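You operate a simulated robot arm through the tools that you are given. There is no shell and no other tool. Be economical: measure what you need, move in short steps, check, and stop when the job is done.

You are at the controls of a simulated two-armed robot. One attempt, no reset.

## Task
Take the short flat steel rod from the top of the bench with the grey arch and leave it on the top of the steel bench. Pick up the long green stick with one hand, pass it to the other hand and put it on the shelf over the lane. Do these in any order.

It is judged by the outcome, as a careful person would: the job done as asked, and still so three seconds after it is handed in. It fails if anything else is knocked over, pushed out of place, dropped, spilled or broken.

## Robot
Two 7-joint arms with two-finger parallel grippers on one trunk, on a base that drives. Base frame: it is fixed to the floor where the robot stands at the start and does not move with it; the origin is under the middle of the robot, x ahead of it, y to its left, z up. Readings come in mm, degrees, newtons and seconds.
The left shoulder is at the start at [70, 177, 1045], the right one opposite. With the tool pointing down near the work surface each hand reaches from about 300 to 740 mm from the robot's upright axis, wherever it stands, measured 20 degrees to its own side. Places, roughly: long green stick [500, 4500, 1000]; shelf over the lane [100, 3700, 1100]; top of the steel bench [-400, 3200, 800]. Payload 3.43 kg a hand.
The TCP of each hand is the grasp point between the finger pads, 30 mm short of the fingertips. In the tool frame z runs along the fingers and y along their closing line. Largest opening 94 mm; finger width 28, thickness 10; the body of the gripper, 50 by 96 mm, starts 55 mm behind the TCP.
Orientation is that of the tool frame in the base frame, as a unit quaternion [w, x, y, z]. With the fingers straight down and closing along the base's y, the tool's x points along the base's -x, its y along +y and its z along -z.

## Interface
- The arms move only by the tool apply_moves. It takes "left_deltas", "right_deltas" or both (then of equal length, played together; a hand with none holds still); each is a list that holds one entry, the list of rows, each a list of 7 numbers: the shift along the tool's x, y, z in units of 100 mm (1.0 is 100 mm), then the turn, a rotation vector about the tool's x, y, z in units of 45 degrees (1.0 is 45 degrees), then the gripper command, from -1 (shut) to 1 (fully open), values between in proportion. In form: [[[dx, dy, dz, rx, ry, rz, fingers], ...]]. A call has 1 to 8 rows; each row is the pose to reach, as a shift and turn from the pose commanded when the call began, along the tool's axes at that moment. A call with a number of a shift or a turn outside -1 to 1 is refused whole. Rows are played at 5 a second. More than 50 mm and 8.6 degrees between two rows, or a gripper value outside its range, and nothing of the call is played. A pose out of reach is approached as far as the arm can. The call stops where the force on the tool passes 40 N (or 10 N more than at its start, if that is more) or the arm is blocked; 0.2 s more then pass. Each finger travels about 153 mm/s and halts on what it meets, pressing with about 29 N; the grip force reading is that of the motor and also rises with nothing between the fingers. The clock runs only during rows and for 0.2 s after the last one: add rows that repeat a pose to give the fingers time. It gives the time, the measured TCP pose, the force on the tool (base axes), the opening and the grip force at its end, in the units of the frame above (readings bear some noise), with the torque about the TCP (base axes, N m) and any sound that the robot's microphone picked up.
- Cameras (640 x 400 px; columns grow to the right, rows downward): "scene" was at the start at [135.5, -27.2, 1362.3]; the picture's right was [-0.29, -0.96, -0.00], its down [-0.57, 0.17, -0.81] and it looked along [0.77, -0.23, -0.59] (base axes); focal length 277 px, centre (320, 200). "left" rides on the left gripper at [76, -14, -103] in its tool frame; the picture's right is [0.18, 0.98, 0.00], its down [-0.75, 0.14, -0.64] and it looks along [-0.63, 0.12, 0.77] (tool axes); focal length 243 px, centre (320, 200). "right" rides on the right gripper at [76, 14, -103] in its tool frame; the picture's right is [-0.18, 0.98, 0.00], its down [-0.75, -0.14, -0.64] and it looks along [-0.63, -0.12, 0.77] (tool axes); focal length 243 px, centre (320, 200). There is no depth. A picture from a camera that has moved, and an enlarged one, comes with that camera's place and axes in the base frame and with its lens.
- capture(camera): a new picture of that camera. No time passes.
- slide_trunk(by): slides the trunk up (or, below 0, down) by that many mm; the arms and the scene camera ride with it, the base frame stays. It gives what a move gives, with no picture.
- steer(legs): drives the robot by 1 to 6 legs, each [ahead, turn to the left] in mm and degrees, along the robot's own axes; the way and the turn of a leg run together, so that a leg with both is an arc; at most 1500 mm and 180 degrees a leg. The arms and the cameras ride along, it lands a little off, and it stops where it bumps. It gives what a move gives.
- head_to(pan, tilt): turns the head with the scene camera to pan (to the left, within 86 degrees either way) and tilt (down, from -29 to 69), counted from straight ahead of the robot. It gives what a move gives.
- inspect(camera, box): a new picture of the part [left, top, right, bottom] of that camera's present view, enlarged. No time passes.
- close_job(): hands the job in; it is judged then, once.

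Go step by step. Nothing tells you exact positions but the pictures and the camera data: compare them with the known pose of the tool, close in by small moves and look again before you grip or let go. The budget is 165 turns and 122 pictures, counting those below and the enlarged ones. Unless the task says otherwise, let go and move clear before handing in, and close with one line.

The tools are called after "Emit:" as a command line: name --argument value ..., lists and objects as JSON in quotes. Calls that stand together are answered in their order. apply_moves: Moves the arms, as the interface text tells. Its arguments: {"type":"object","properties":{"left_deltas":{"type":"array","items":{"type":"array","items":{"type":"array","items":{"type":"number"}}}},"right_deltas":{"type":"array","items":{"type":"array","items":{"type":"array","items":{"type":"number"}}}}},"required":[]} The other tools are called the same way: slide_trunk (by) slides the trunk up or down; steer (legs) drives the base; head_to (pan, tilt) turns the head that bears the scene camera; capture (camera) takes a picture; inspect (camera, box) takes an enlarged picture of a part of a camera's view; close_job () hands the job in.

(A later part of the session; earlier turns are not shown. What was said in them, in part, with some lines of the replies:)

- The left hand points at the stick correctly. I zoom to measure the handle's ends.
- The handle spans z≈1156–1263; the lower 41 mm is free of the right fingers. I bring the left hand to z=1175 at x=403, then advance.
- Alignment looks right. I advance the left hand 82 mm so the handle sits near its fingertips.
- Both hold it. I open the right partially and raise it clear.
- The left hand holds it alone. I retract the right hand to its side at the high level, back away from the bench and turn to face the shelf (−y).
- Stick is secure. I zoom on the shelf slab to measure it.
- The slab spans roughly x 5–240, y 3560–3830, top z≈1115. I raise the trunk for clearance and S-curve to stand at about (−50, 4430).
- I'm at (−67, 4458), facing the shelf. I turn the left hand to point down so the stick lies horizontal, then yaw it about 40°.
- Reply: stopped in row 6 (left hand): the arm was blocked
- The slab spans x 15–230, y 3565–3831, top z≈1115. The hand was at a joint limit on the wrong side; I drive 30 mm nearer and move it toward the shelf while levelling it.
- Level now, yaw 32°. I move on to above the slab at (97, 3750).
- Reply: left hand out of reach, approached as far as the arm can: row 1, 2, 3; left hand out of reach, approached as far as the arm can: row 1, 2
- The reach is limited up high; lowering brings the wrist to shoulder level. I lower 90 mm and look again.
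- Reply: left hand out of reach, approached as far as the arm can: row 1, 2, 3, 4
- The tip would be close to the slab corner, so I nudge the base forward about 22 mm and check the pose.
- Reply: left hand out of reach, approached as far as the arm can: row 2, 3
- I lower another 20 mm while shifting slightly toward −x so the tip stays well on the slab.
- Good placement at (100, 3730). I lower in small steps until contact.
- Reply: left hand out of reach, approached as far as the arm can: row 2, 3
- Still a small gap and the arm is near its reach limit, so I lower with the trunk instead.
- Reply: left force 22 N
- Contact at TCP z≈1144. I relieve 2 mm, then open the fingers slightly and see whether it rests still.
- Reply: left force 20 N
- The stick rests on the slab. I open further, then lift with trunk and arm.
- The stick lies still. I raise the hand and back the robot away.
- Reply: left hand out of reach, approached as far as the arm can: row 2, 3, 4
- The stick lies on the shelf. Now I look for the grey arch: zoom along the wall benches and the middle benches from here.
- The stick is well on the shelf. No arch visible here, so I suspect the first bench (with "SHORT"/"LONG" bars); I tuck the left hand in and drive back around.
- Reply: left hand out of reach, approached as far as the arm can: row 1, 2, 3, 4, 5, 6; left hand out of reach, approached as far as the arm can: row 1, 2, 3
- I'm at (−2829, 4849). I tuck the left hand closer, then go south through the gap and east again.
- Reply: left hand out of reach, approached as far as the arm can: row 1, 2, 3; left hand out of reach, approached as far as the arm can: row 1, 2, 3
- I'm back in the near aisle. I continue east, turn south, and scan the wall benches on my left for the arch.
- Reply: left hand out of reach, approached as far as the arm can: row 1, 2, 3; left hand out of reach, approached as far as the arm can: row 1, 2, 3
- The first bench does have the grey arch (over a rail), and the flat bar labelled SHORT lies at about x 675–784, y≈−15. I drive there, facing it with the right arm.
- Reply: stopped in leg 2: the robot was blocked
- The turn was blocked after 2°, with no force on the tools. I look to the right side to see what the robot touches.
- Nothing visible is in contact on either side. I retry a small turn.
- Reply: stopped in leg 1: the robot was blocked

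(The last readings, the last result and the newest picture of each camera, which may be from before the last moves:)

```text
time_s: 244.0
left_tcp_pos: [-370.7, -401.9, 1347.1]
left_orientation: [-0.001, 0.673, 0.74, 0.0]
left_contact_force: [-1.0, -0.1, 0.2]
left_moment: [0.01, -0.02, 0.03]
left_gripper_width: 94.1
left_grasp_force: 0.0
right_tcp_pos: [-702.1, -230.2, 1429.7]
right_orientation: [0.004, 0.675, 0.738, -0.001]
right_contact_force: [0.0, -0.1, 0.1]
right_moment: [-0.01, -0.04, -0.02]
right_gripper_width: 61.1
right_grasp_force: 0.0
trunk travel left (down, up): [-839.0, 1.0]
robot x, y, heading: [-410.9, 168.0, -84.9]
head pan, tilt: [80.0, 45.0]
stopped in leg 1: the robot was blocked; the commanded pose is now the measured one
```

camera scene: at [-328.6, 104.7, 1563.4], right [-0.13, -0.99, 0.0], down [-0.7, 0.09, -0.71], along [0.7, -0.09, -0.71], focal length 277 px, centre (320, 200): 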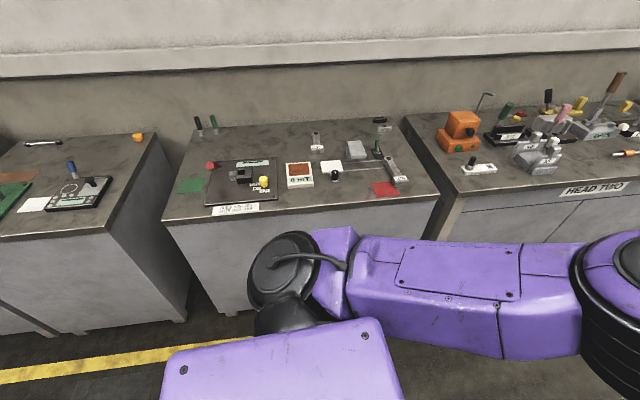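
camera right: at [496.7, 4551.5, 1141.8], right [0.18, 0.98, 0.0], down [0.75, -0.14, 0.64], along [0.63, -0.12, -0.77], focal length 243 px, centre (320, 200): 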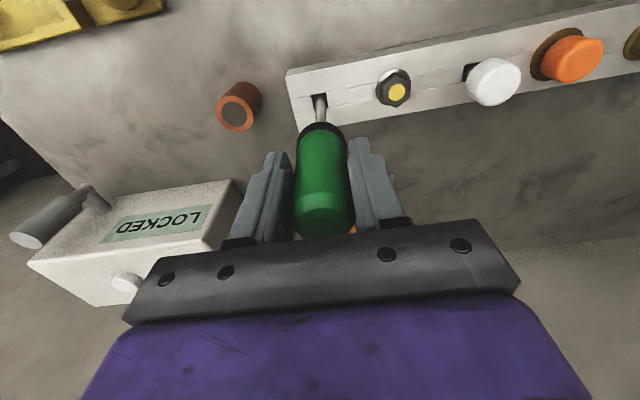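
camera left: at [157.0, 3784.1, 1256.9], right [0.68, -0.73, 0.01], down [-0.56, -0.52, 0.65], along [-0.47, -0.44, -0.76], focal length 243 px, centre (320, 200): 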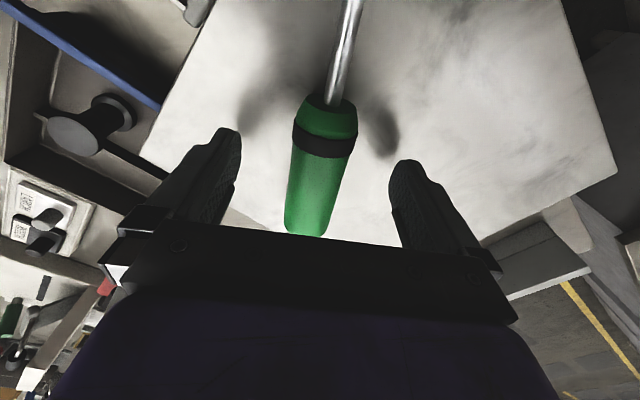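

Still blocked. I look down around the base before forcing anything.

Emit:
head_to --pan -86 --tilt 20

Emit:
capture --camera "scene"

Emit:
head_to --pan 20 --tilt 69

Emit:
capture --camera "scene"

```text
time_s: 246.5
left_tcp_pos: [-367.8, -402.7, 1347.4]
left_orientation: [-0.001, 0.672, 0.741, 0.0]
left_contact_force: [-0.4, 0.2, 0.6]
left_moment: [-0.02, 0.03, -0.03]
left_gripper_width: 94.0
left_grasp_force: 0.0
right_tcp_pos: [-698.7, -231.0, 1430.4]
right_orientation: [0.003, 0.674, 0.738, -0.001]
right_contact_force: [0.2, 0.0, 0.1]
right_moment: [0.0, -0.01, 0.0]
right_gripper_width: 60.9
right_grasp_force: 0.1
trunk travel left (down, up): [-839.0, 1.0]
robot x, y, heading: [-415.3, 164.7, -84.7]
head pan, tilt: [-85.9, 20.0]
```

```text
42 pictures are left
camera scene: at [-499.4, 100.5, 1602.0], right [-0.16, 0.99, 0.0], down [0.34, 0.05, -0.94], along [-0.93, -0.15, -0.34], focal length 277 px, centre (320, 200)
```

scene: 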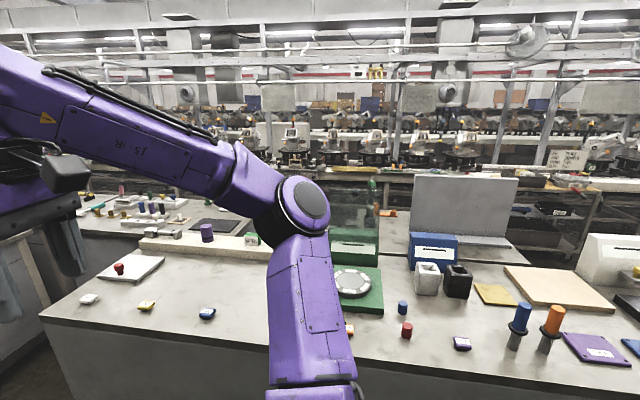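

```text
time_s: 248.3
left_tcp_pos: [-367.7, -402.4, 1347.3]
left_orientation: [-0.001, 0.671, 0.742, 0.0]
left_contact_force: [1.3, -0.3, 0.4]
left_moment: [0.01, 0.01, 0.0]
left_gripper_width: 94.3
left_grasp_force: 0.1
right_tcp_pos: [-700.0, -230.3, 1429.2]
right_orientation: [0.002, 0.675, 0.738, -0.002]
right_contact_force: [-0.1, -0.2, -0.3]
right_moment: [0.02, -0.01, -0.02]
right_gripper_width: 60.8
right_grasp_force: 0.0
trunk travel left (down, up): [-839.0, 1.0]
robot x, y, heading: [-411.1, 166.1, -84.9]
head pan, tilt: [20.0, 68.8]
```

```text
41 pictures are left
camera scene: at [-383.8, 64.4, 1534.5], right [-0.91, -0.42, 0.0], down [-0.39, 0.85, -0.36], along [0.15, -0.33, -0.93], focal length 277 px, centre (320, 200)
```

scene: 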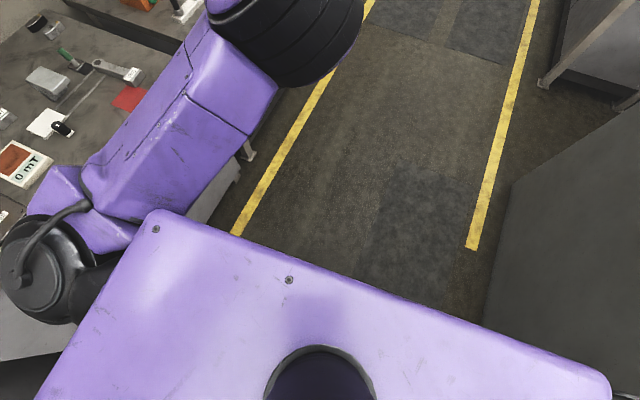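

Nothing seems to touch. I back up 200 mm northward and try the turn again there.

Emit:
steer --legs '[[-200, 0], [0, 30]]'

```text
time_s: 251.4
left_tcp_pos: [-107.9, -102.9, 1347.0]
left_orientation: [-0.001, 0.456, 0.89, 0.0]
left_contact_force: [0.3, -0.1, -0.5]
left_moment: [0.02, -0.03, 0.02]
left_gripper_width: 93.7
left_grasp_force: 0.2
right_tcp_pos: [-480.8, -120.4, 1430.5]
right_orientation: [0.003, 0.46, 0.888, -0.001]
right_contact_force: [0.4, 0.1, 1.4]
right_moment: [-0.01, -0.01, 0.0]
right_gripper_width: 61.1
right_grasp_force: 0.0
trunk travel left (down, up): [-839.0, 1.0]
robot x, y, heading: [-432.3, 369.9, -54.9]
head pan, tilt: [20.0, 68.8]
```

It turns freely here. I continue with a path to about (15, 180), heading 0.

Emit:
steer --legs '[[0, 25], [240, 0], [235, 30]]'

Emit:
head_to --pan -14 --tilt 40

Emit:
capture --camera "scene"

```text
time_s: 256.0
left_tcp_pos: [572.2, 178.7, 1347.7]
left_orientation: [-0.001, -0.005, 1.0, 0.0]
left_contact_force: [-1.0, -0.5, 0.7]
left_moment: [0.01, -0.01, -0.04]
left_gripper_width: 93.9
left_grasp_force: 0.0
right_tcp_pos: [371.5, -135.5, 1430.3]
right_orientation: [0.003, -0.001, 1.0, 0.002]
right_contact_force: [-0.1, 0.4, -0.1]
right_moment: [0.02, -0.02, -0.01]
right_gripper_width: 61.2
right_grasp_force: 0.1
trunk travel left (down, up): [-839.0, 1.0]
robot x, y, heading: [1.1, 189.0, -0.2]
head pan, tilt: [20.0, 68.8]
```

```text
time_s: 257.0
left_tcp_pos: [572.7, 180.4, 1347.4]
left_orientation: [0.0, -0.005, 1.0, -0.001]
left_contact_force: [-0.2, -0.7, 0.3]
left_moment: [0.0, -0.03, -0.02]
left_gripper_width: 94.0
left_grasp_force: 0.0
right_tcp_pos: [371.7, -134.4, 1430.1]
right_orientation: [0.003, -0.001, 1.0, 0.001]
right_contact_force: [0.1, -0.3, 0.8]
right_moment: [0.01, 0.0, 0.02]
right_gripper_width: 61.0
right_grasp_force: 0.0
trunk travel left (down, up): [-839.0, 1.0]
robot x, y, heading: [0.8, 187.8, -0.2]
head pan, tilt: [-14.0, 40.0]
```

```text
40 pictures are left
camera scene: at [135.3, 162.4, 1570.6], right [-0.24, -0.97, 0.0], down [-0.62, 0.16, -0.77], along [0.74, -0.19, -0.64], focal length 277 px, centre (320, 200)
```

scene: 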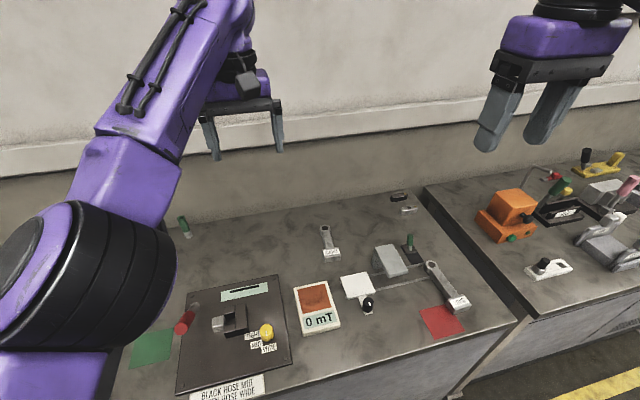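

I'm in position; everything looks undisturbed. I zoom on the SHORT bar.

Emit:
inspect --camera "scene" --box '[270, 200, 430, 300]'

```text
4.00 times, centred on (350, 250) of scene
camera zoom: at [135.3, 162.4, 1570.6], right [-0.24, -0.97, 0.0], down [-0.62, 0.16, -0.77], along [0.74, -0.19, -0.64], focal length 1109 px, centre (200, 0)
```

zoom: 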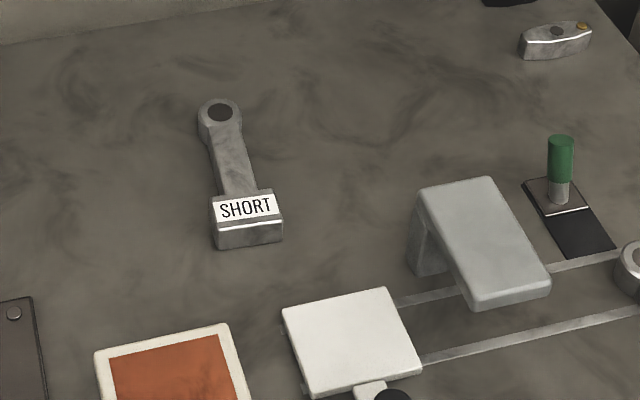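

The SHORT bar: block end at ≈(678,−15), eye at ≈(793,−24). I move 25 mm closer, lower the trunk to its normal level and bring the right hand over it.

Emit:
steer --legs '[[25, 0]]'

Emit:
slide_trunk --by -190

Emit:
apply_moves --right_deltas '[[[-0.4, 0.15, 0, 0, 0, 0, 1], [-0.8, 0.3, 0.1, 0, 0, 0, 1], [-1.0, 0.4, 0.3, 0, 0, 0, 1]]]' --left_deltas '[[[0.4, 0.2, 0, 0, 0, 0, 1], [0.8, 0.4, 0, 0, 0, 0, 1], [1.0, 0.6, 0, 0, 0, 0, 1]]]'

Emit:
apply_moves --right_deltas '[[[-0.4, 0.15, 0.1, 0, 0, 0, 1], [-0.8, 0.3, 0.3, 0, 0, 0, 1], [-1.0, 0.4, 0.5, 0, 0, 0, 1]]]' --left_deltas '[[[0.4, 0.2, 0, 0, 0, 0, 1], [0.8, 0.4, 0, 0, 0, 0, 1], [1.0, 0.6, 0, 0, 0, 0, 1]]]'

Emit:
capture --camera "right"

```text
time_s: 257.8
left_tcp_pos: [589.5, 179.5, 1351.8]
left_orientation: [0.001, -0.005, 1.0, -0.001]
left_contact_force: [0.1, 0.0, 0.3]
left_moment: [0.01, -0.06, 0.01]
left_gripper_width: 94.0
left_grasp_force: 0.0
right_tcp_pos: [388.9, -135.0, 1432.6]
right_orientation: [0.007, -0.001, 1.0, 0.001]
right_contact_force: [-0.5, 0.1, 0.0]
right_moment: [0.01, -0.07, -0.03]
right_gripper_width: 61.1
right_grasp_force: 0.1
trunk travel left (down, up): [-839.0, 1.0]
robot x, y, heading: [23.3, 183.6, -0.5]
head pan, tilt: [-14.0, 40.0]
```

```text
time_s: 259.9
left_tcp_pos: [598.0, 179.6, 1157.2]
left_orientation: [-0.001, -0.005, 1.0, -0.001]
left_contact_force: [-0.4, 0.3, -0.1]
left_moment: [-0.04, -0.02, 0.05]
left_gripper_width: 93.9
left_grasp_force: 0.0
right_tcp_pos: [398.5, -135.2, 1241.3]
right_orientation: [0.004, -0.001, 1.0, 0.001]
right_contact_force: [0.4, -0.4, -0.2]
right_moment: [0.01, 0.02, -0.01]
right_gripper_width: 60.9
right_grasp_force: 0.0
trunk travel left (down, up): [-649.0, 191.0]
robot x, y, heading: [22.1, 186.3, -0.2]
head pan, tilt: [-14.0, 40.0]
```

```text
time_s: 260.6
left_tcp_pos: [590.6, 177.2, 1167.5]
left_orientation: [-0.005, -0.01, 1.0, -0.003]
left_contact_force: [-0.5, 0.9, 1.0]
left_moment: [-0.02, 0.05, 0.01]
left_gripper_width: 94.0
left_grasp_force: 0.1
left hand out of reach, approached as far as the arm can: row 1, 2, 3
right_tcp_pos: [499.3, -94.1, 1209.8]
right_orientation: [0.003, -0.001, 1.0, 0.001]
right_contact_force: [-0.2, 0.3, -0.1]
right_moment: [0.02, 0.06, 0.04]
right_gripper_width: 93.8
right_grasp_force: 0.1
trunk travel left (down, up): [-649.0, 191.0]
robot x, y, heading: [26.3, 183.0, -0.4]
head pan, tilt: [-14.0, 40.0]
```

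```text
time_s: 261.4
left_tcp_pos: [588.4, 176.3, 1169.6]
left_orientation: [-0.004, -0.011, 1.0, -0.005]
left_contact_force: [0.3, 0.6, -0.2]
left_moment: [0.03, -0.01, 0.0]
left_gripper_width: 94.0
left_grasp_force: 0.1
left hand out of reach, approached as far as the arm can: row 1, 2, 3
right_tcp_pos: [596.8, -54.8, 1162.8]
right_orientation: [0.004, 0.0, 1.0, 0.002]
right_contact_force: [0.7, -0.1, 0.3]
right_moment: [-0.02, 0.0, -0.02]
right_gripper_width: 94.2
right_grasp_force: 0.1
trunk travel left (down, up): [-649.0, 191.0]
robot x, y, heading: [28.3, 184.5, -0.1]
head pan, tilt: [-14.0, 40.0]
```

```text
38 pictures are left
camera right: at [520.9, -40.1, 1265.8], right [0.18, 0.98, 0.0], down [0.75, -0.14, 0.65], along [0.64, -0.11, -0.76], focal length 243 px, centre (320, 200)
```

right: 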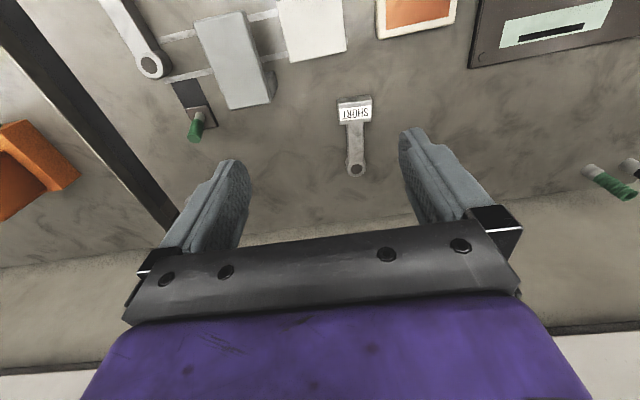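

The bar lies along x at y≈−14; I'll grip its arm near x=718. I bring the hand closer and look again.

Emit:
apply_moves --right_deltas '[[[-0.3, 0.1, 0.25, 0, 0, 0, 1], [-0.6, 0.2, 0.5, 0, 0, 0, 1], [-0.9, 0.3, 0.75, 0, 0, 0, 1], [-1.0, 0.35, 1.0, 0, 0, 0, 1]]]'

Emit:
apply_moves --right_deltas '[[[-0.1, 0.03, 0.35, 0, 0, 0, 1], [-0.21, 0.06, 0.7, 0, 0, 0, 1], [-0.21, 0.06, 1.0, 0, 0, 0, 1], [-0.21, 0.06, 1.0, 0, 0, 0, 1]]]'

Emit:
capture --camera "right"

Emit:
inspect --camera "scene" --box '[270, 160, 430, 260]'

```text
time_s: 262.4
left_tcp_pos: [588.9, 175.2, 1170.8]
left_orientation: [-0.002, -0.011, 1.0, -0.005]
left_contact_force: [0.6, 0.5, -0.1]
left_moment: [-0.03, -0.02, -0.04]
left_gripper_width: 94.0
left_grasp_force: 0.0
right_tcp_pos: [695.3, -22.2, 1062.2]
right_orientation: [0.003, -0.001, 1.0, 0.001]
right_contact_force: [0.1, -0.6, 0.2]
right_moment: [0.01, -0.01, 0.02]
right_gripper_width: 93.9
right_grasp_force: 0.0
right hand out of reach, approached as far as the arm can: row 4
trunk travel left (down, up): [-649.0, 191.0]
robot x, y, heading: [25.3, 184.3, -0.6]
head pan, tilt: [-14.0, 40.0]
```

```text
time_s: 263.4
left_tcp_pos: [588.4, 177.1, 1171.8]
left_orientation: [-0.001, -0.011, 1.0, -0.005]
left_contact_force: [-1.0, 0.3, 0.6]
left_moment: [-0.06, 0.02, 0.02]
left_gripper_width: 93.8
left_grasp_force: 0.1
right_tcp_pos: [715.9, -16.5, 962.1]
right_orientation: [0.004, -0.002, 1.0, 0.001]
right_contact_force: [0.8, 0.0, 0.2]
right_moment: [0.02, -0.01, -0.01]
right_gripper_width: 94.0
right_grasp_force: 0.1
right hand out of reach, approached as far as the arm can: row 2
trunk travel left (down, up): [-649.0, 191.0]
robot x, y, heading: [28.3, 188.1, -0.6]
head pan, tilt: [-14.0, 40.0]
```

```text
37 pictures are left
camera right: at [640.3, -1.2, 1065.0], right [0.18, 0.98, 0.0], down [0.75, -0.14, 0.65], along [0.64, -0.12, -0.76], focal length 243 px, centre (320, 200)
```

right: 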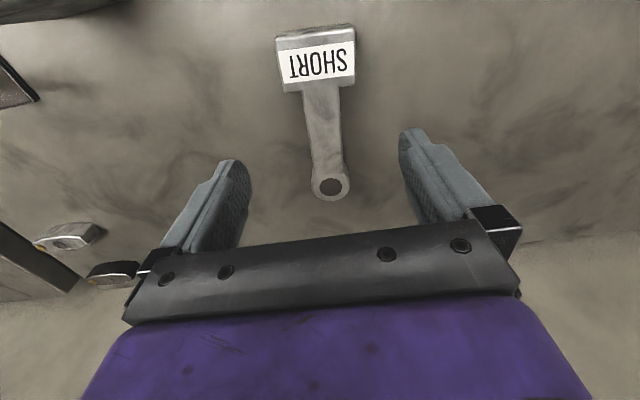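

```text
4.00 times, centred on (350, 210) of scene
camera zoom: at [160.8, 162.0, 1380.6], right [-0.25, -0.97, 0.0], down [-0.62, 0.16, -0.77], along [0.74, -0.19, -0.64], focal length 1109 px, centre (200, 160)
```

zoom: 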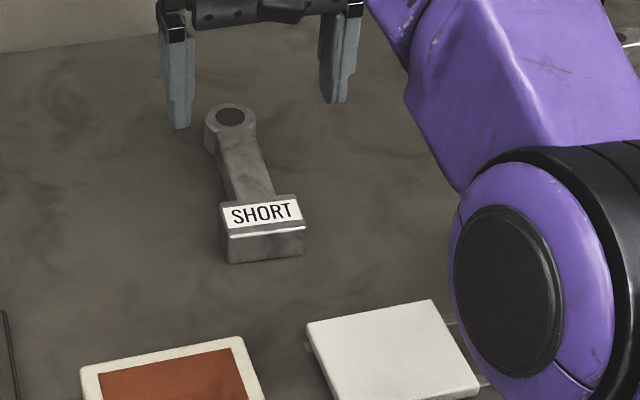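

The bar's arm at x≈720 is y≈−12.5, yawed −4°. I adjust and descend to z≈887.

Emit:
apply_moves --right_deltas '[[[-0.05, 0.04, 0.2, 0, 0, 0.05, 1], [-0.05, 0.04, 0.4, 0, 0, 0.095, 1], [-0.05, 0.04, 0.6, 0, 0, 0.095, 1], [-0.05, 0.04, 0.75, 0, 0, 0.095, 1], [-0.05, 0.04, 0.75, 0, 0, 0.095, 1]]]'

Emit:
capture --camera "right"

Emit:
inspect --camera "scene" --box '[270, 160, 430, 260]'

```text
time_s: 264.6
left_tcp_pos: [589.5, 177.1, 1170.1]
left_orientation: [-0.001, -0.01, 1.0, -0.006]
left_contact_force: [-0.7, 0.4, 0.0]
left_moment: [0.02, 0.0, -0.02]
left_gripper_width: 94.1
left_grasp_force: 0.1
right_tcp_pos: [721.0, -13.1, 886.3]
right_orientation: [0.003, 0.036, 0.999, 0.001]
right_contact_force: [-0.3, -0.3, 0.2]
right_moment: [-0.01, 0.0, 0.03]
right_gripper_width: 94.0
right_grasp_force: 0.0
right hand out of reach, approached as far as the arm can: row 1, 2
trunk travel left (down, up): [-649.0, 191.0]
robot x, y, heading: [26.8, 186.1, -0.4]
head pan, tilt: [-14.0, 40.0]
```

```text
35 pictures are left
camera right: at [646.3, 8.5, 989.3], right [0.26, 0.97, 0.0], down [0.74, -0.2, 0.65], along [0.63, -0.16, -0.76], focal length 243 px, centre (320, 200)
```

right: 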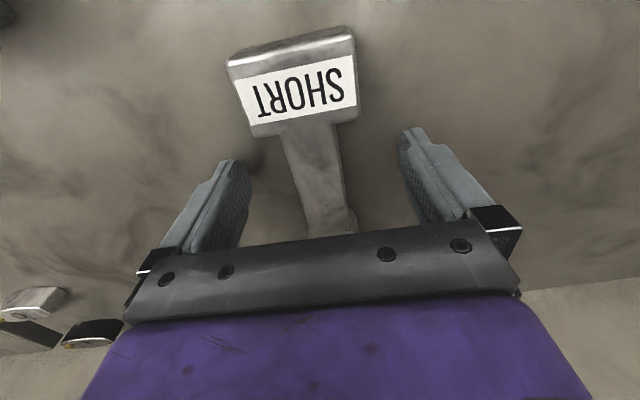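

```text
4.00 times, centred on (350, 210) of scene
camera zoom: at [160.4, 162.2, 1380.6], right [-0.25, -0.97, 0.0], down [-0.62, 0.16, -0.77], along [0.74, -0.19, -0.64], focal length 1109 px, centre (200, 160)
```

zoom: 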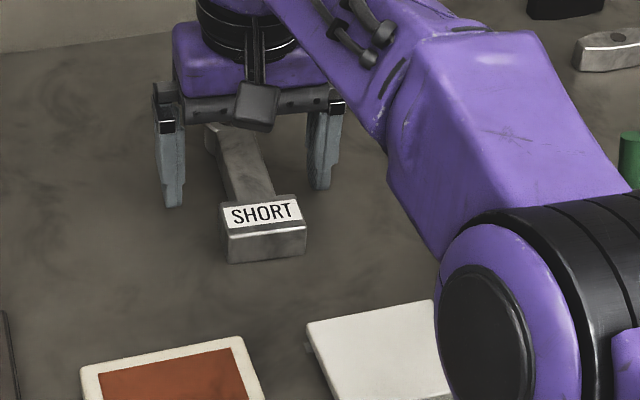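

Aligned. I lower a few millimetres more, watching force.

Emit:
apply_moves --right_deltas '[[[0, 0, 0.02, 0, 0, 0, 1], [0, 0, 0.04, 0, 0, 0, 1], [0, 0, 0.04, 0, 0, 0, 1]]]'

Emit:
inspect --camera "scene" --box '[290, 175, 380, 235]'

```text
time_s: 265.4
left_tcp_pos: [589.1, 177.5, 1171.4]
left_orientation: [-0.001, -0.012, 1.0, -0.005]
left_contact_force: [0.1, 0.5, 0.8]
left_moment: [0.03, 0.01, 0.03]
left_gripper_width: 94.1
left_grasp_force: 0.1
right_tcp_pos: [720.7, -11.0, 880.3]
right_orientation: [0.002, 0.037, 0.999, 0.001]
right_contact_force: [-0.5, -0.6, 0.2]
right_moment: [-0.04, 0.04, -0.01]
right_gripper_width: 94.1
right_grasp_force: 0.1
trunk travel left (down, up): [-649.0, 191.0]
robot x, y, heading: [28.3, 183.5, -0.4]
head pan, tilt: [-14.0, 40.0]
```

```text
6.67 times, centred on (335, 205) of scene
camera zoom: at [160.7, 162.2, 1380.6], right [-0.25, -0.97, 0.0], down [-0.62, 0.16, -0.77], along [0.74, -0.19, -0.64], focal length 1848 px, centre (220, 167)
```

zoom: 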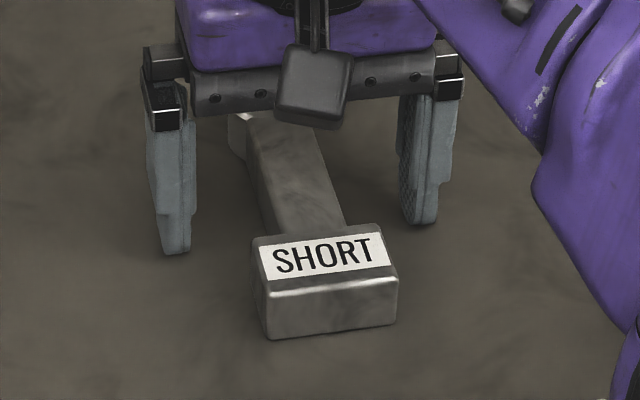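

The fingertips are just above the bench beside the arm of the bar. I close.

Emit:
apply_moves --right_deltas '[[[0, 0, 0, 0, 0, 0, 0.3], [0, 0, 0, 0, 0, 0, -0.3], [0, 0, 0, 0, 0, 0, -1], [0, 0, 0, 0, 0, 0, -1], [0, 0, 0, 0, 0, 0, -1]]]'

Emit:
apply_moves --right_deltas '[[[0, 0, -0.1, 0, 0, 0, -1], [0, 0, -0.3, 0, 0, 0, -1], [0, 0, -0.5, 0, 0, 0, -1]]]'

Emit:
inspect --camera "scene" --box '[270, 140, 430, 240]'

```text
time_s: 266.6
left_tcp_pos: [588.7, 176.2, 1170.9]
left_orientation: [-0.001, -0.011, 1.0, -0.004]
left_contact_force: [-0.1, 0.0, 0.7]
left_moment: [0.02, -0.01, -0.02]
left_gripper_width: 94.0
left_grasp_force: 0.1
right_tcp_pos: [720.8, -11.8, 882.0]
right_orientation: [0.002, 0.037, 0.999, 0.001]
right_contact_force: [0.5, -1.6, 1.9]
right_moment: [-0.12, 0.21, 0.09]
right_gripper_width: 27.4
right_grasp_force: 28.4
trunk travel left (down, up): [-649.0, 191.0]
robot x, y, heading: [26.5, 185.5, -0.2]
head pan, tilt: [-14.0, 40.0]
```

```text
time_s: 267.4
left_tcp_pos: [587.1, 176.3, 1170.8]
left_orientation: [-0.001, -0.012, 1.0, -0.004]
left_contact_force: [-0.5, 0.0, -0.4]
left_moment: [0.03, -0.02, 0.02]
left_gripper_width: 94.1
left_grasp_force: 0.0
right_tcp_pos: [718.3, -14.4, 931.7]
right_orientation: [0.003, 0.036, 0.999, 0.001]
right_contact_force: [-0.3, -0.1, -1.1]
right_moment: [0.02, -0.02, -0.01]
right_gripper_width: 27.6
right_grasp_force: 29.2
right hand out of reach, approached as far as the arm can: row 2, 3
trunk travel left (down, up): [-649.0, 191.0]
robot x, y, heading: [24.0, 187.1, -0.4]
head pan, tilt: [-14.0, 40.0]
```

```text
4.00 times, centred on (350, 190) of scene
camera zoom: at [160.0, 161.9, 1380.6], right [-0.25, -0.97, 0.0], down [-0.62, 0.16, -0.77], along [0.74, -0.19, -0.64], focal length 1109 px, centre (200, 240)
```

zoom: 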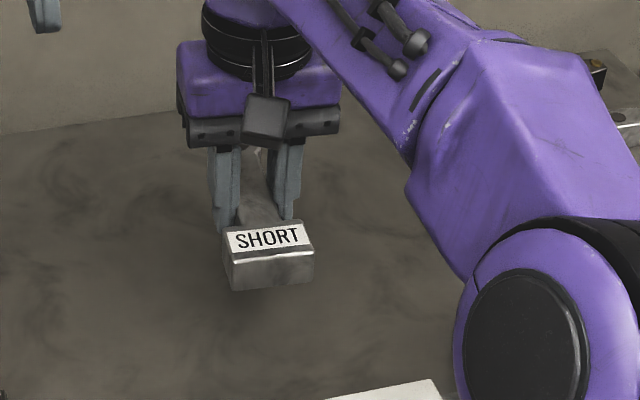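

The bar is held level. I lift and draw it back toward the robot, over the low items.

Emit:
apply_moves --right_deltas '[[[0.1, 0, -0.35, 0, 0, 0, -1], [0.3, 0, -0.7, 0, 0, 0, -1], [0.6, 0, -0.95, 0, 0, 0, -1], [1.0, 0, -1.0, 0, 0, 0, -1]]]'

Emit:
apply_moves --right_deltas '[[[0.4, -0.2, -0.1, 0, 0, 0, -1], [0.8, -0.4, -0.3, 0, 0, 0, -1], [1.0, -0.6, -0.6, 0, 0, 0, -1]]]'

Emit:
apply_moves --right_deltas '[[[0.3, -0.3, 0, 0, 0, 0, -1], [0.6, -0.6, 0, 0, 0, 0, -1], [0.9, -0.8, 0, 0, 0, 0, -1]]]'

Emit:
capture --camera "scene"

```text
time_s: 268.4
left_tcp_pos: [587.5, 177.5, 1172.8]
left_orientation: [0.001, -0.011, 1.0, -0.005]
left_contact_force: [0.2, 0.2, 0.5]
left_moment: [0.03, -0.04, 0.01]
left_gripper_width: 94.0
left_grasp_force: 0.1
right_tcp_pos: [617.4, -7.3, 1032.7]
right_orientation: [0.004, 0.037, 0.999, 0.002]
right_contact_force: [-0.4, 0.2, -1.0]
right_moment: [0.05, -0.03, -0.01]
right_gripper_width: 27.7
right_grasp_force: 28.8
trunk travel left (down, up): [-649.0, 191.0]
robot x, y, heading: [26.5, 184.2, -0.4]
head pan, tilt: [-14.0, 40.0]
```

```text
time_s: 269.2
left_tcp_pos: [589.1, 176.2, 1171.1]
left_orientation: [-0.002, -0.012, 1.0, -0.004]
left_contact_force: [0.6, -0.7, 0.0]
left_moment: [0.01, -0.02, -0.02]
left_gripper_width: 93.9
left_grasp_force: 0.0
right_tcp_pos: [514.1, -60.1, 1089.1]
right_orientation: [0.002, 0.037, 0.999, 0.001]
right_contact_force: [0.2, 0.2, -1.3]
right_moment: [0.06, -0.02, 0.03]
right_gripper_width: 27.4
right_grasp_force: 29.2
trunk travel left (down, up): [-649.0, 191.0]
robot x, y, heading: [27.4, 184.0, -0.2]
head pan, tilt: [-14.0, 40.0]
```

```text
time_s: 270.1
left_tcp_pos: [588.5, 177.3, 1171.2]
left_orientation: [-0.001, -0.012, 1.0, -0.005]
left_contact_force: [1.0, 0.7, -0.2]
left_moment: [-0.02, -0.01, -0.02]
left_gripper_width: 93.8
left_grasp_force: 0.1
right_tcp_pos: [417.0, -131.0, 1090.6]
right_orientation: [0.004, 0.037, 0.999, 0.0]
right_contact_force: [-0.6, 0.3, -1.4]
right_moment: [0.01, -0.03, 0.03]
right_gripper_width: 27.4
right_grasp_force: 28.7
trunk travel left (down, up): [-649.0, 191.0]
robot x, y, heading: [26.4, 185.7, -0.1]
head pan, tilt: [-14.0, 40.0]
```

```text
31 pictures are left
camera scene: at [159.8, 162.3, 1380.7], right [-0.25, -0.97, 0.0], down [-0.62, 0.16, -0.77], along [0.74, -0.19, -0.64], focal length 277 px, centre (320, 200)
```

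scene: 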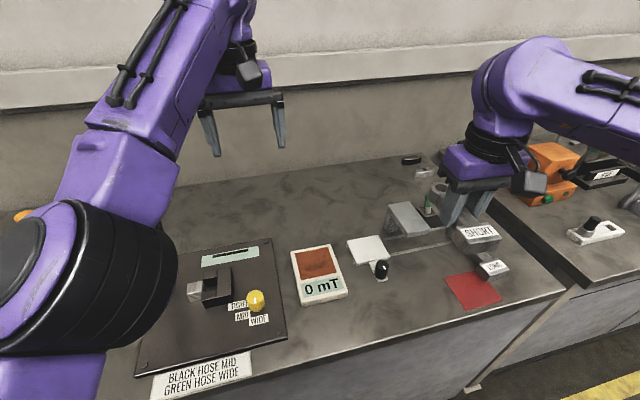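

I raise the trunk a little, back off, turn north and drive to the steel bench with the bar.

Emit:
slide_trunk --by 120

Emit:
steer --legs '[[-280, 0], [0, 92.5], [1050, 0], [1020, 0]]'

Emit:
head_to --pan -5 --tilt 35

Emit:
capture --camera "scene"

```text
time_s: 271.6
left_tcp_pos: [588.4, 177.0, 1289.7]
left_orientation: [-0.001, -0.012, 1.0, -0.005]
left_contact_force: [0.0, -0.2, -0.3]
left_moment: [0.0, 0.03, 0.0]
left_gripper_width: 94.3
left_grasp_force: 0.0
right_tcp_pos: [419.1, -131.7, 1209.3]
right_orientation: [0.003, 0.036, 0.999, 0.001]
right_contact_force: [0.3, 0.3, -1.8]
right_moment: [0.0, 0.02, -0.01]
right_gripper_width: 27.5
right_grasp_force: 29.1
trunk travel left (down, up): [-769.0, 71.0]
robot x, y, heading: [25.5, 185.8, -0.4]
head pan, tilt: [-14.0, 40.0]
```

```text
time_s: 274.1
left_tcp_pos: [310.1, 204.3, 1286.2]
left_orientation: [-0.006, -0.04, 0.999, -0.005]
left_contact_force: [-0.5, -0.9, 0.5]
left_moment: [-0.01, 0.02, 0.06]
left_gripper_width: 94.0
left_grasp_force: 0.0
right_tcp_pos: [150.6, -112.7, 1208.5]
right_orientation: [0.003, 0.014, 1.0, 0.002]
right_contact_force: [-0.5, 0.5, -1.2]
right_moment: [0.0, -0.01, -0.03]
right_gripper_width: 27.3
right_grasp_force: 29.2
trunk travel left (down, up): [-769.0, 71.0]
robot x, y, heading: [-257.5, 187.3, 2.0]
head pan, tilt: [-14.0, 40.0]
stopped in leg 2: the robot was blocked; the commanded pose is now the measured one
```

```text
time_s: 274.8
left_tcp_pos: [308.9, 204.7, 1287.2]
left_orientation: [-0.005, -0.039, 0.999, -0.005]
left_contact_force: [-0.4, 0.2, -0.1]
left_moment: [-0.03, 0.03, -0.02]
left_gripper_width: 93.7
left_grasp_force: 0.2
right_tcp_pos: [150.1, -113.3, 1209.4]
right_orientation: [0.003, 0.015, 1.0, 0.0]
right_contact_force: [0.8, 1.2, -1.2]
right_moment: [-0.05, 0.0, -0.02]
right_gripper_width: 27.5
right_grasp_force: 29.1
trunk travel left (down, up): [-769.0, 71.0]
robot x, y, heading: [-256.4, 185.9, 2.2]
head pan, tilt: [-5.0, 35.0]
```

```text
30 pictures are left
camera scene: at [-115.5, 182.8, 1508.1], right [-0.05, -1.0, 0.0], down [-0.57, 0.03, -0.82], along [0.82, -0.04, -0.57], focal length 277 px, centre (320, 200)
```

scene: 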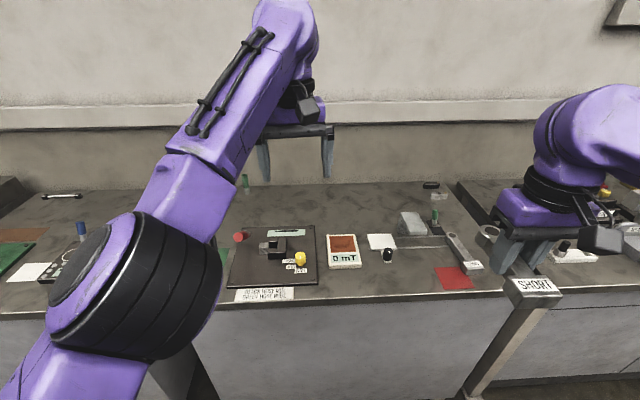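

The turn stopped again after 2° with nothing near. I retry it after another small backward move, as that worked last time.

Emit:
steer --legs '[[-60, 0], [0, 45]]'

```text
time_s: 277.9
left_tcp_pos: [76.1, 590.6, 1286.1]
left_orientation: [-0.003, -0.413, 0.911, -0.006]
left_contact_force: [0.6, -0.6, -0.3]
left_moment: [-0.05, 0.0, -0.01]
left_gripper_width: 94.0
left_grasp_force: 0.2
right_tcp_pos: [184.7, 257.6, 1209.1]
right_orientation: [0.002, -0.366, 0.931, 0.003]
right_contact_force: [1.1, 0.4, -1.6]
right_moment: [0.02, -0.02, -0.02]
right_gripper_width: 27.6
right_grasp_force: 28.8
trunk travel left (down, up): [-769.0, 71.0]
robot x, y, heading: [-316.1, 184.1, 46.7]
head pan, tilt: [-5.0, 35.0]
stopped in leg 2: the robot was blocked; the commanded pose is now the measured one
```

That nearly completed (46.7°), so the stops look spurious. I finish the turn and drive north.

Emit:
steer --legs '[[0, 43.3], [1050, 0], [1000, 0]]'

Emit:
head_to --pan -5 --tilt 32

Emit:
capture --camera "scene"

```text
time_s: 290.1
left_tcp_pos: [-316.4, 2797.3, 1286.3]
left_orientation: [0.0, 0.72, -0.694, 0.007]
left_contact_force: [0.3, -0.3, -0.3]
left_moment: [-0.02, 0.04, 0.02]
left_gripper_width: 94.0
left_grasp_force: 0.1
right_tcp_pos: [-8.5, 2627.1, 1209.4]
right_orientation: [0.001, -0.682, 0.731, 0.004]
right_contact_force: [0.4, -0.1, -1.9]
right_moment: [0.0, -0.04, 0.0]
right_gripper_width: 27.4
right_grasp_force: 28.8
trunk travel left (down, up): [-769.0, 71.0]
robot x, y, heading: [-323.5, 2232.0, 89.9]
head pan, tilt: [-5.0, 35.0]
```

```text
time_s: 290.7
left_tcp_pos: [-315.8, 2796.9, 1286.2]
left_orientation: [0.0, 0.718, -0.696, 0.007]
left_contact_force: [0.0, 0.1, 0.4]
left_moment: [0.0, 0.04, 0.0]
left_gripper_width: 94.0
left_grasp_force: 0.1
right_tcp_pos: [-7.8, 2627.9, 1209.2]
right_orientation: [0.001, -0.683, 0.731, 0.003]
right_contact_force: [-0.8, -0.2, -1.6]
right_moment: [0.02, -0.02, 0.0]
right_gripper_width: 27.5
right_grasp_force: 29.2
trunk travel left (down, up): [-769.0, 71.0]
robot x, y, heading: [-322.2, 2234.0, 90.1]
head pan, tilt: [-5.0, 32.0]
```

```text
29 pictures are left
camera scene: at [-314.5, 2371.7, 1512.8], right [1.0, -0.09, 0.0], down [-0.05, -0.53, -0.85], along [0.07, 0.84, -0.53], focal length 277 px, centre (320, 200)
```

scene: 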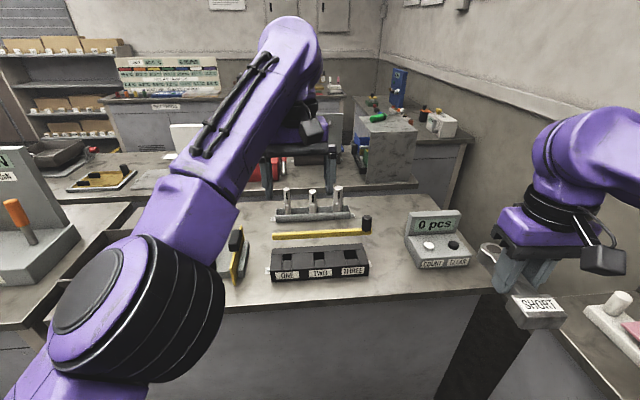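

The steel bench has a free area between the ONE-TWO-THREE box and the counter, around x −110..25, y 2870–3130. I drive up and lower the trunk.

Emit:
steer --legs '[[265, 0]]'

Emit:
slide_trunk --by -110

Emit:
head_to --pan -25 --tilt 45

Emit:
capture --camera "scene"

Emit:
capture --camera "right"

```text
time_s: 292.6
left_tcp_pos: [-314.6, 3060.1, 1287.7]
left_orientation: [0.0, 0.718, -0.696, 0.007]
left_contact_force: [0.2, 0.2, 0.9]
left_moment: [0.0, -0.02, -0.01]
left_gripper_width: 94.1
left_grasp_force: 0.0
right_tcp_pos: [-7.0, 2890.4, 1209.2]
right_orientation: [0.002, -0.682, 0.732, 0.004]
right_contact_force: [0.2, 0.0, -2.6]
right_moment: [0.01, -0.03, 0.0]
right_gripper_width: 27.7
right_grasp_force: 29.3
trunk travel left (down, up): [-769.0, 71.0]
robot x, y, heading: [-323.3, 2498.3, 90.1]
head pan, tilt: [-5.0, 32.0]
```

```text
time_s: 294.1
left_tcp_pos: [-313.7, 3062.4, 1176.7]
left_orientation: [0.001, 0.718, -0.696, 0.006]
left_contact_force: [0.7, 0.4, -0.5]
left_moment: [-0.01, 0.01, -0.02]
left_gripper_width: 94.2
left_grasp_force: 0.0
right_tcp_pos: [-7.0, 2892.2, 1099.6]
right_orientation: [0.001, -0.681, 0.732, 0.003]
right_contact_force: [0.2, -0.1, -1.2]
right_moment: [0.01, -0.01, 0.01]
right_gripper_width: 27.2
right_grasp_force: 28.4
trunk travel left (down, up): [-659.0, 181.0]
robot x, y, heading: [-322.3, 2501.3, 90.0]
head pan, tilt: [-5.0, 32.0]
```

```text
time_s: 294.9
left_tcp_pos: [-313.7, 3062.4, 1176.3]
left_orientation: [0.0, 0.718, -0.696, 0.006]
left_contact_force: [0.2, 0.4, 1.0]
left_moment: [0.0, 0.0, 0.02]
left_gripper_width: 94.1
left_grasp_force: 0.1
right_tcp_pos: [-7.3, 2891.0, 1099.4]
right_orientation: [0.001, -0.681, 0.732, 0.003]
right_contact_force: [0.6, -0.1, -1.1]
right_moment: [0.01, 0.01, -0.03]
right_gripper_width: 27.4
right_grasp_force: 28.9
trunk travel left (down, up): [-659.0, 181.0]
robot x, y, heading: [-325.2, 2498.4, 90.0]
head pan, tilt: [-25.0, 45.0]
```

```text
28 pictures are left
camera scene: at [-287.6, 2621.0, 1383.4], right [0.91, -0.42, 0.0], down [-0.3, -0.64, -0.71], along [0.3, 0.64, -0.71], focal length 277 px, centre (320, 200)
```

scene: 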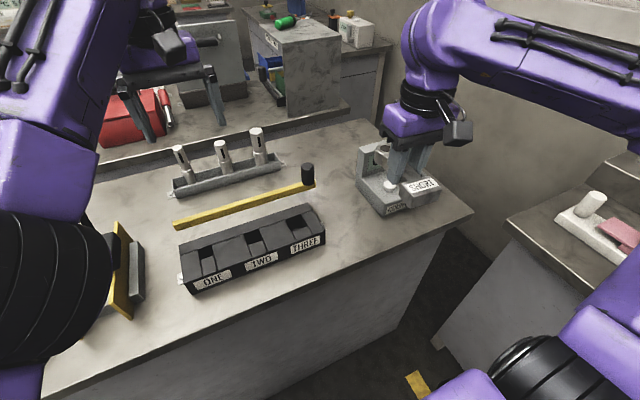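

```text
27 pictures are left
camera right: at [-26.1, 2816.9, 1203.0], right [-0.97, 0.25, 0.0], down [0.2, 0.74, 0.65], along [0.16, 0.63, -0.76], focal length 243 px, centre (320, 200)
```

right: 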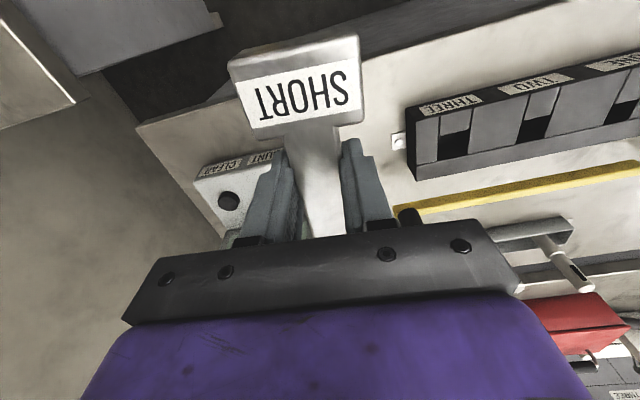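

The gap spans x −105..52; I move the bar to (−30, 2985) and lower to about z=960 for a check.

Emit:
apply_moves --right_deltas '[[[-0.3, 0.1, 0.1, 0, 0, 0, -1], [-0.6, 0.2, 0.3, 0, 0, 0, -1], [-0.92, 0.3, 0.6, 0, 0, 0, -1], [-0.92, 0.3, 1.0, 0, 0, 0, -1]]]'

Emit:
apply_moves --right_deltas '[[[0, 0, 0.2, 0, 0, 0, -1], [0, 0, 0.4, 0, 0, 0, -1], [0, 0, 0.4, 0, 0, 0, -1]]]'

Emit:
capture --camera "scene"

Emit:
capture --camera "right"

```text
time_s: 295.9
left_tcp_pos: [-314.4, 3061.5, 1176.8]
left_orientation: [0.001, 0.718, -0.696, 0.006]
left_contact_force: [0.4, -0.2, 0.0]
left_moment: [0.0, 0.01, 0.06]
left_gripper_width: 94.0
left_grasp_force: 0.1
right_tcp_pos: [-32.4, 2985.9, 1000.7]
right_orientation: [0.001, -0.682, 0.731, 0.003]
right_contact_force: [-0.1, 0.6, -1.6]
right_moment: [-0.01, -0.02, -0.01]
right_gripper_width: 27.4
right_grasp_force: 29.0
trunk travel left (down, up): [-659.0, 181.0]
robot x, y, heading: [-326.7, 2496.4, 89.8]
head pan, tilt: [-25.0, 45.0]
```

```text
time_s: 296.7
left_tcp_pos: [-314.1, 3061.6, 1177.2]
left_orientation: [0.0, 0.718, -0.697, 0.007]
left_contact_force: [-0.5, -0.5, -0.3]
left_moment: [0.0, -0.01, -0.03]
left_gripper_width: 93.8
left_grasp_force: 0.2
right_tcp_pos: [-30.8, 2986.7, 961.2]
right_orientation: [0.001, -0.681, 0.732, 0.004]
right_contact_force: [-0.2, 0.0, -1.6]
right_moment: [0.0, -0.01, 0.0]
right_gripper_width: 27.5
right_grasp_force: 30.0
trunk travel left (down, up): [-659.0, 181.0]
robot x, y, heading: [-326.7, 2497.8, 90.0]
head pan, tilt: [-25.0, 45.0]
```

```text
26 pictures are left
camera scene: at [-287.4, 2620.5, 1383.4], right [0.91, -0.42, 0.0], down [-0.3, -0.64, -0.71], along [0.3, 0.64, -0.71], focal length 277 px, centre (320, 200)
```

scene: 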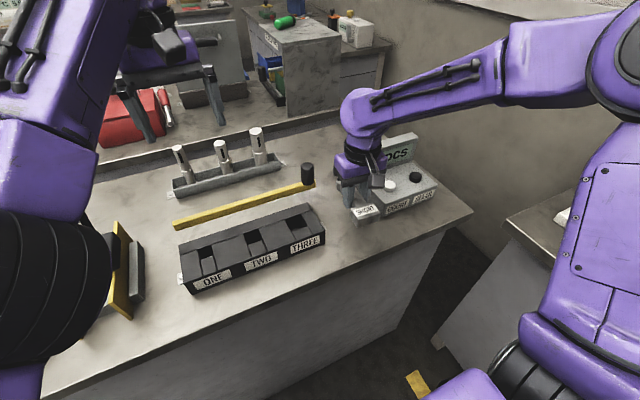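

```text
25 pictures are left
camera right: at [-49.9, 2911.5, 1063.8], right [-0.97, 0.25, 0.0], down [0.2, 0.74, 0.65], along [0.16, 0.63, -0.76], focal length 243 px, centre (320, 200)
```

right: 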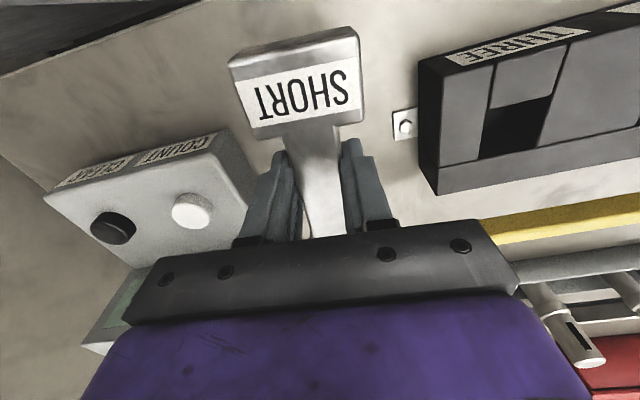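

Clear on both sides. I descend to z≈890, then feel for contact.

Emit:
apply_moves --right_deltas '[[[0, 0, 0.25, 0, 0, 0, -1], [0, 0, 0.5, 0, 0, 0, -1], [0, 0, 0.7, 0, 0, 0, -1], [0, 0, 0.7, 0, 0, 0, -1]]]'

Emit:
inspect --camera "scene" --box '[310, 130, 430, 240]'

```text
time_s: 297.7
left_tcp_pos: [-314.5, 3060.9, 1177.2]
left_orientation: [-0.001, 0.717, -0.697, 0.006]
left_contact_force: [-0.5, 0.4, 0.3]
left_moment: [0.0, 0.0, 0.01]
left_gripper_width: 94.1
left_grasp_force: 0.0
right_tcp_pos: [-31.3, 2985.2, 890.7]
right_orientation: [0.003, -0.681, 0.732, 0.003]
right_contact_force: [-0.8, -0.7, -2.0]
right_moment: [0.02, 0.0, -0.01]
right_gripper_width: 27.4
right_grasp_force: 29.0
trunk travel left (down, up): [-659.0, 181.0]
robot x, y, heading: [-325.0, 2499.3, 90.0]
head pan, tilt: [-25.0, 45.0]
```

```text
3.64 times, centred on (370, 185) of scene
camera zoom: at [-287.7, 2620.6, 1383.4], right [0.91, -0.42, 0.0], down [-0.3, -0.64, -0.71], along [0.3, 0.64, -0.71], focal length 1008 px, centre (138, 254)
```

zoom: 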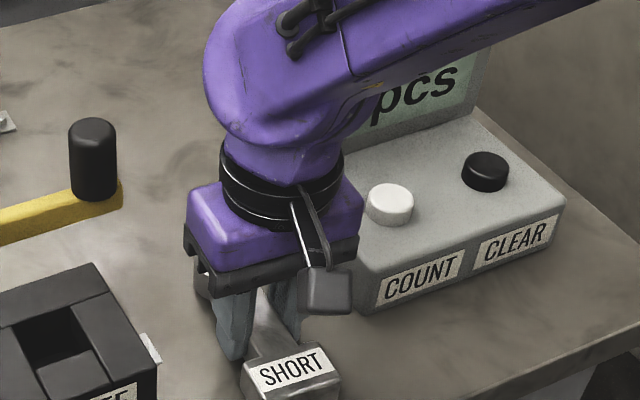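

I lower in small steps to contact.

Emit:
apply_moves --right_deltas '[[[0, 0, 0.03, 0, 0, 0, -1], [0, 0, 0.06, 0, 0, 0, -1], [0, 0, 0.08, 0, 0, 0, -1], [0, 0, 0.08, 0, 0, 0, -1]]]'

Emit:
capture --camera "right"

```text
time_s: 298.7
left_tcp_pos: [-314.8, 3062.3, 1176.8]
left_orientation: [-0.001, 0.718, -0.696, 0.006]
left_contact_force: [-0.3, -0.3, -0.6]
left_moment: [-0.01, 0.01, 0.03]
left_gripper_width: 94.0
left_grasp_force: 0.1
right_tcp_pos: [-31.6, 2987.5, 883.1]
right_orientation: [0.003, -0.68, 0.733, 0.003]
right_contact_force: [1.1, 0.7, 3.5]
right_moment: [0.41, -0.1, -0.03]
right_gripper_width: 27.5
right_grasp_force: 29.3
trunk travel left (down, up): [-659.0, 181.0]
robot x, y, heading: [-323.8, 2498.9, 90.0]
head pan, tilt: [-25.0, 45.0]
```

```text
23 pictures are left
camera right: at [-49.9, 2911.8, 986.1], right [-0.97, 0.25, 0.0], down [0.2, 0.74, 0.65], along [0.16, 0.63, -0.76], focal length 243 px, centre (320, 200)
```

right: 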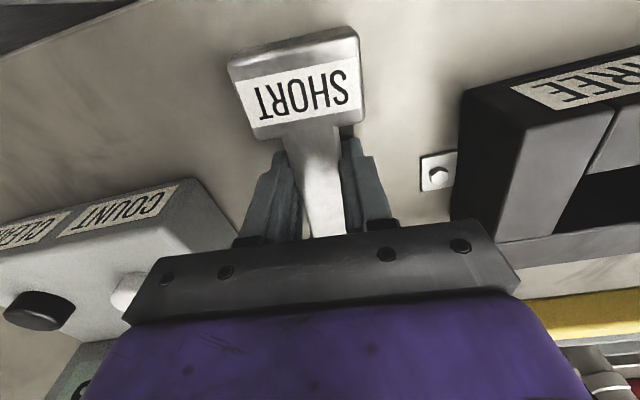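

Touching. I press 1 mm more and open a little.

Emit:
apply_moves --right_deltas '[[[0, 0, 0.01, 0, 0, 0, -1], [0, 0, 0.01, 0, 0, 0, -0.3], [0, 0, 0.01, 0, 0, 0, 0.0], [0, 0, 0.01, 0, 0, 0, 0.0]]]'

Emit:
apply_moves --right_deltas '[[[0, 0, -0.1, 0, 0, 0, 0.0], [0, 0, -0.3, 0, 0, 0, 0.0], [0, 0, -0.6, 0, 0, 0, 0.0], [0, 0, -1.0, 0, 0, 0, 0.0]]]'

Emit:
capture --camera "right"

```text
time_s: 299.7
left_tcp_pos: [-314.2, 3061.1, 1174.8]
left_orientation: [0.0, 0.718, -0.696, 0.007]
left_contact_force: [0.0, -0.1, -0.2]
left_moment: [0.01, -0.01, 0.01]
left_gripper_width: 93.9
left_grasp_force: 0.0
right_tcp_pos: [-30.9, 2988.4, 880.7]
right_orientation: [0.001, -0.681, 0.732, 0.004]
right_contact_force: [0.0, -0.5, 0.4]
right_moment: [0.0, 0.0, 0.03]
right_gripper_width: 47.1
right_grasp_force: 0.1
trunk travel left (down, up): [-659.0, 181.0]
robot x, y, heading: [-325.3, 2498.5, 89.8]
head pan, tilt: [-25.0, 45.0]
```

```text
time_s: 300.7
left_tcp_pos: [-314.4, 3061.4, 1176.8]
left_orientation: [-0.001, 0.718, -0.696, 0.007]
left_contact_force: [-0.5, 0.1, 0.2]
left_moment: [0.01, 0.01, 0.01]
left_gripper_width: 93.8
left_grasp_force: 0.0
right_tcp_pos: [-30.1, 2984.5, 981.6]
right_orientation: [0.002, -0.681, 0.732, 0.003]
right_contact_force: [-0.4, 0.0, 0.0]
right_moment: [0.01, 0.0, 0.0]
right_gripper_width: 47.0
right_grasp_force: 0.1
trunk travel left (down, up): [-659.0, 181.0]
robot x, y, heading: [-322.6, 2500.7, 89.7]
head pan, tilt: [-25.0, 45.0]
```

```text
22 pictures are left
camera right: at [-49.4, 2909.7, 1085.3], right [-0.97, 0.25, 0.0], down [0.2, 0.74, 0.65], along [0.16, 0.63, -0.76], focal length 243 px, centre (320, 200)
```

right: 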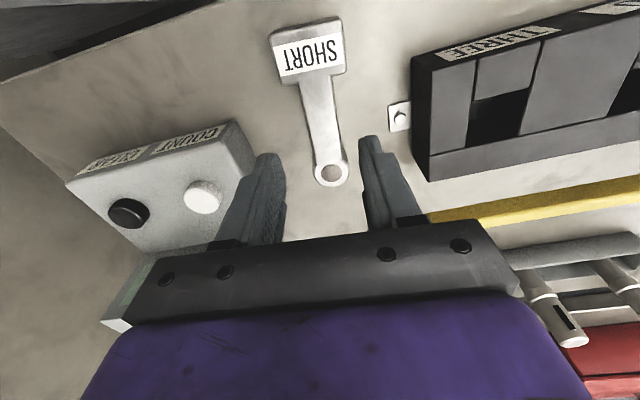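

The bar rests flat on the steel bench. I raise the hand clear, back off, and take a final look at both items.

Emit:
apply_moves --right_deltas '[[[0, 0, -0.4, 0, 0, 0, 0.0], [0, 0, -0.8, 0, 0, 0, 0.0], [0.2, 0, -1.0, 0, 0, 0, 0.0]]]'

Emit:
steer --legs '[[-250, 0]]'

Emit:
head_to --pan -15 --tilt 30

Emit:
capture --camera "scene"

Emit:
inspect --camera "scene" --box '[230, 60, 430, 220]'

```text
time_s: 301.5
left_tcp_pos: [-318.6, 3061.1, 1175.5]
left_orientation: [-0.002, 0.718, -0.696, 0.007]
left_contact_force: [-0.7, 0.7, 0.1]
left_moment: [0.05, -0.05, 0.0]
left_gripper_width: 94.1
left_grasp_force: 0.1
right_tcp_pos: [-34.6, 2965.0, 1084.0]
right_orientation: [0.003, -0.681, 0.732, 0.001]
right_contact_force: [-0.3, -0.3, 1.5]
right_moment: [-0.02, -0.04, 0.02]
right_gripper_width: 47.0
right_grasp_force: 0.1
trunk travel left (down, up): [-659.0, 181.0]
robot x, y, heading: [-324.6, 2501.0, 89.7]
head pan, tilt: [-25.0, 45.0]
```

```text
time_s: 303.3
left_tcp_pos: [-315.3, 2814.6, 1175.9]
left_orientation: [0.0, 0.719, -0.695, 0.007]
left_contact_force: [-0.1, 0.2, -0.6]
left_moment: [-0.01, 0.01, 0.02]
left_gripper_width: 94.0
left_grasp_force: 0.0
right_tcp_pos: [-32.8, 2716.6, 1081.3]
right_orientation: [0.001, -0.682, 0.732, 0.003]
right_contact_force: [0.6, 0.0, 0.3]
right_moment: [0.02, 0.01, 0.0]
right_gripper_width: 46.9
right_grasp_force: 0.1
trunk travel left (down, up): [-659.0, 181.0]
robot x, y, heading: [-321.0, 2253.5, 89.9]
head pan, tilt: [-25.0, 45.0]
```

```text
time_s: 304.1
left_tcp_pos: [-315.5, 2812.4, 1176.1]
left_orientation: [0.0, 0.718, -0.696, 0.006]
left_contact_force: [-0.5, 0.0, -0.8]
left_moment: [0.01, -0.01, -0.02]
left_gripper_width: 94.2
left_grasp_force: 0.1
right_tcp_pos: [-31.9, 2716.9, 1082.4]
right_orientation: [0.002, -0.682, 0.731, 0.003]
right_contact_force: [-0.3, -0.3, 0.1]
right_moment: [0.02, 0.0, -0.03]
right_gripper_width: 47.1
right_grasp_force: 0.1
trunk travel left (down, up): [-659.0, 181.0]
robot x, y, heading: [-325.1, 2248.0, 89.9]
head pan, tilt: [-15.0, 30.0]
```

```text
21 pictures are left
camera scene: at [-299.2, 2384.8, 1405.9], right [0.97, -0.26, 0.0], down [-0.13, -0.48, -0.87], along [0.22, 0.84, -0.5], focal length 277 px, centre (320, 200)
```

scene: 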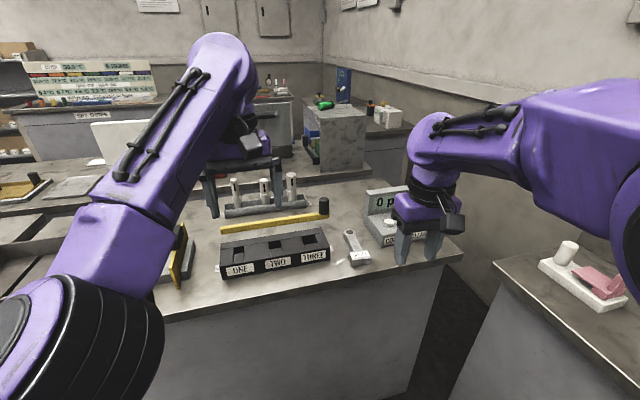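

```text
2.50 times, centred on (330, 140) of scene
camera zoom: at [-299.2, 2384.8, 1405.9], right [0.97, -0.26, 0.0], down [-0.13, -0.48, -0.87], along [0.22, 0.84, -0.5], focal length 693 px, centre (295, 350)
```

zoom: 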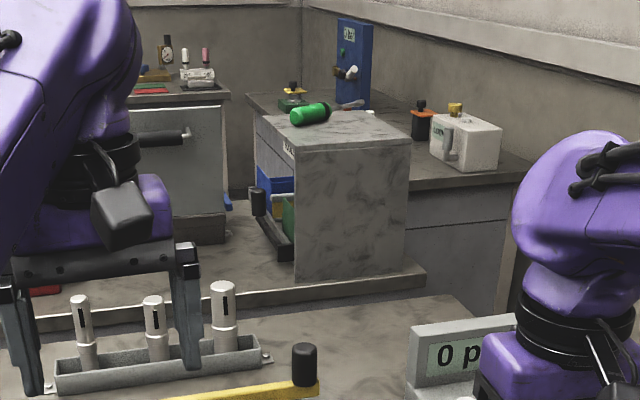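

The green stick lies on the shelf and the short steel bar on the steel bench, with both hands clear and nothing else disturbed that I can see. I hand the job in.

Emit:
close_job

```text
The job is handed in.
```

I took the bar labelled "SHORT" as the short flat steel rod and left it on the steel bench; the green stick was passed from the right hand to the left and lies on the shelf over the lane, and the job is handed in. Three turns stopped as "blocked" with nothing in sight, and I saw nothing moved.
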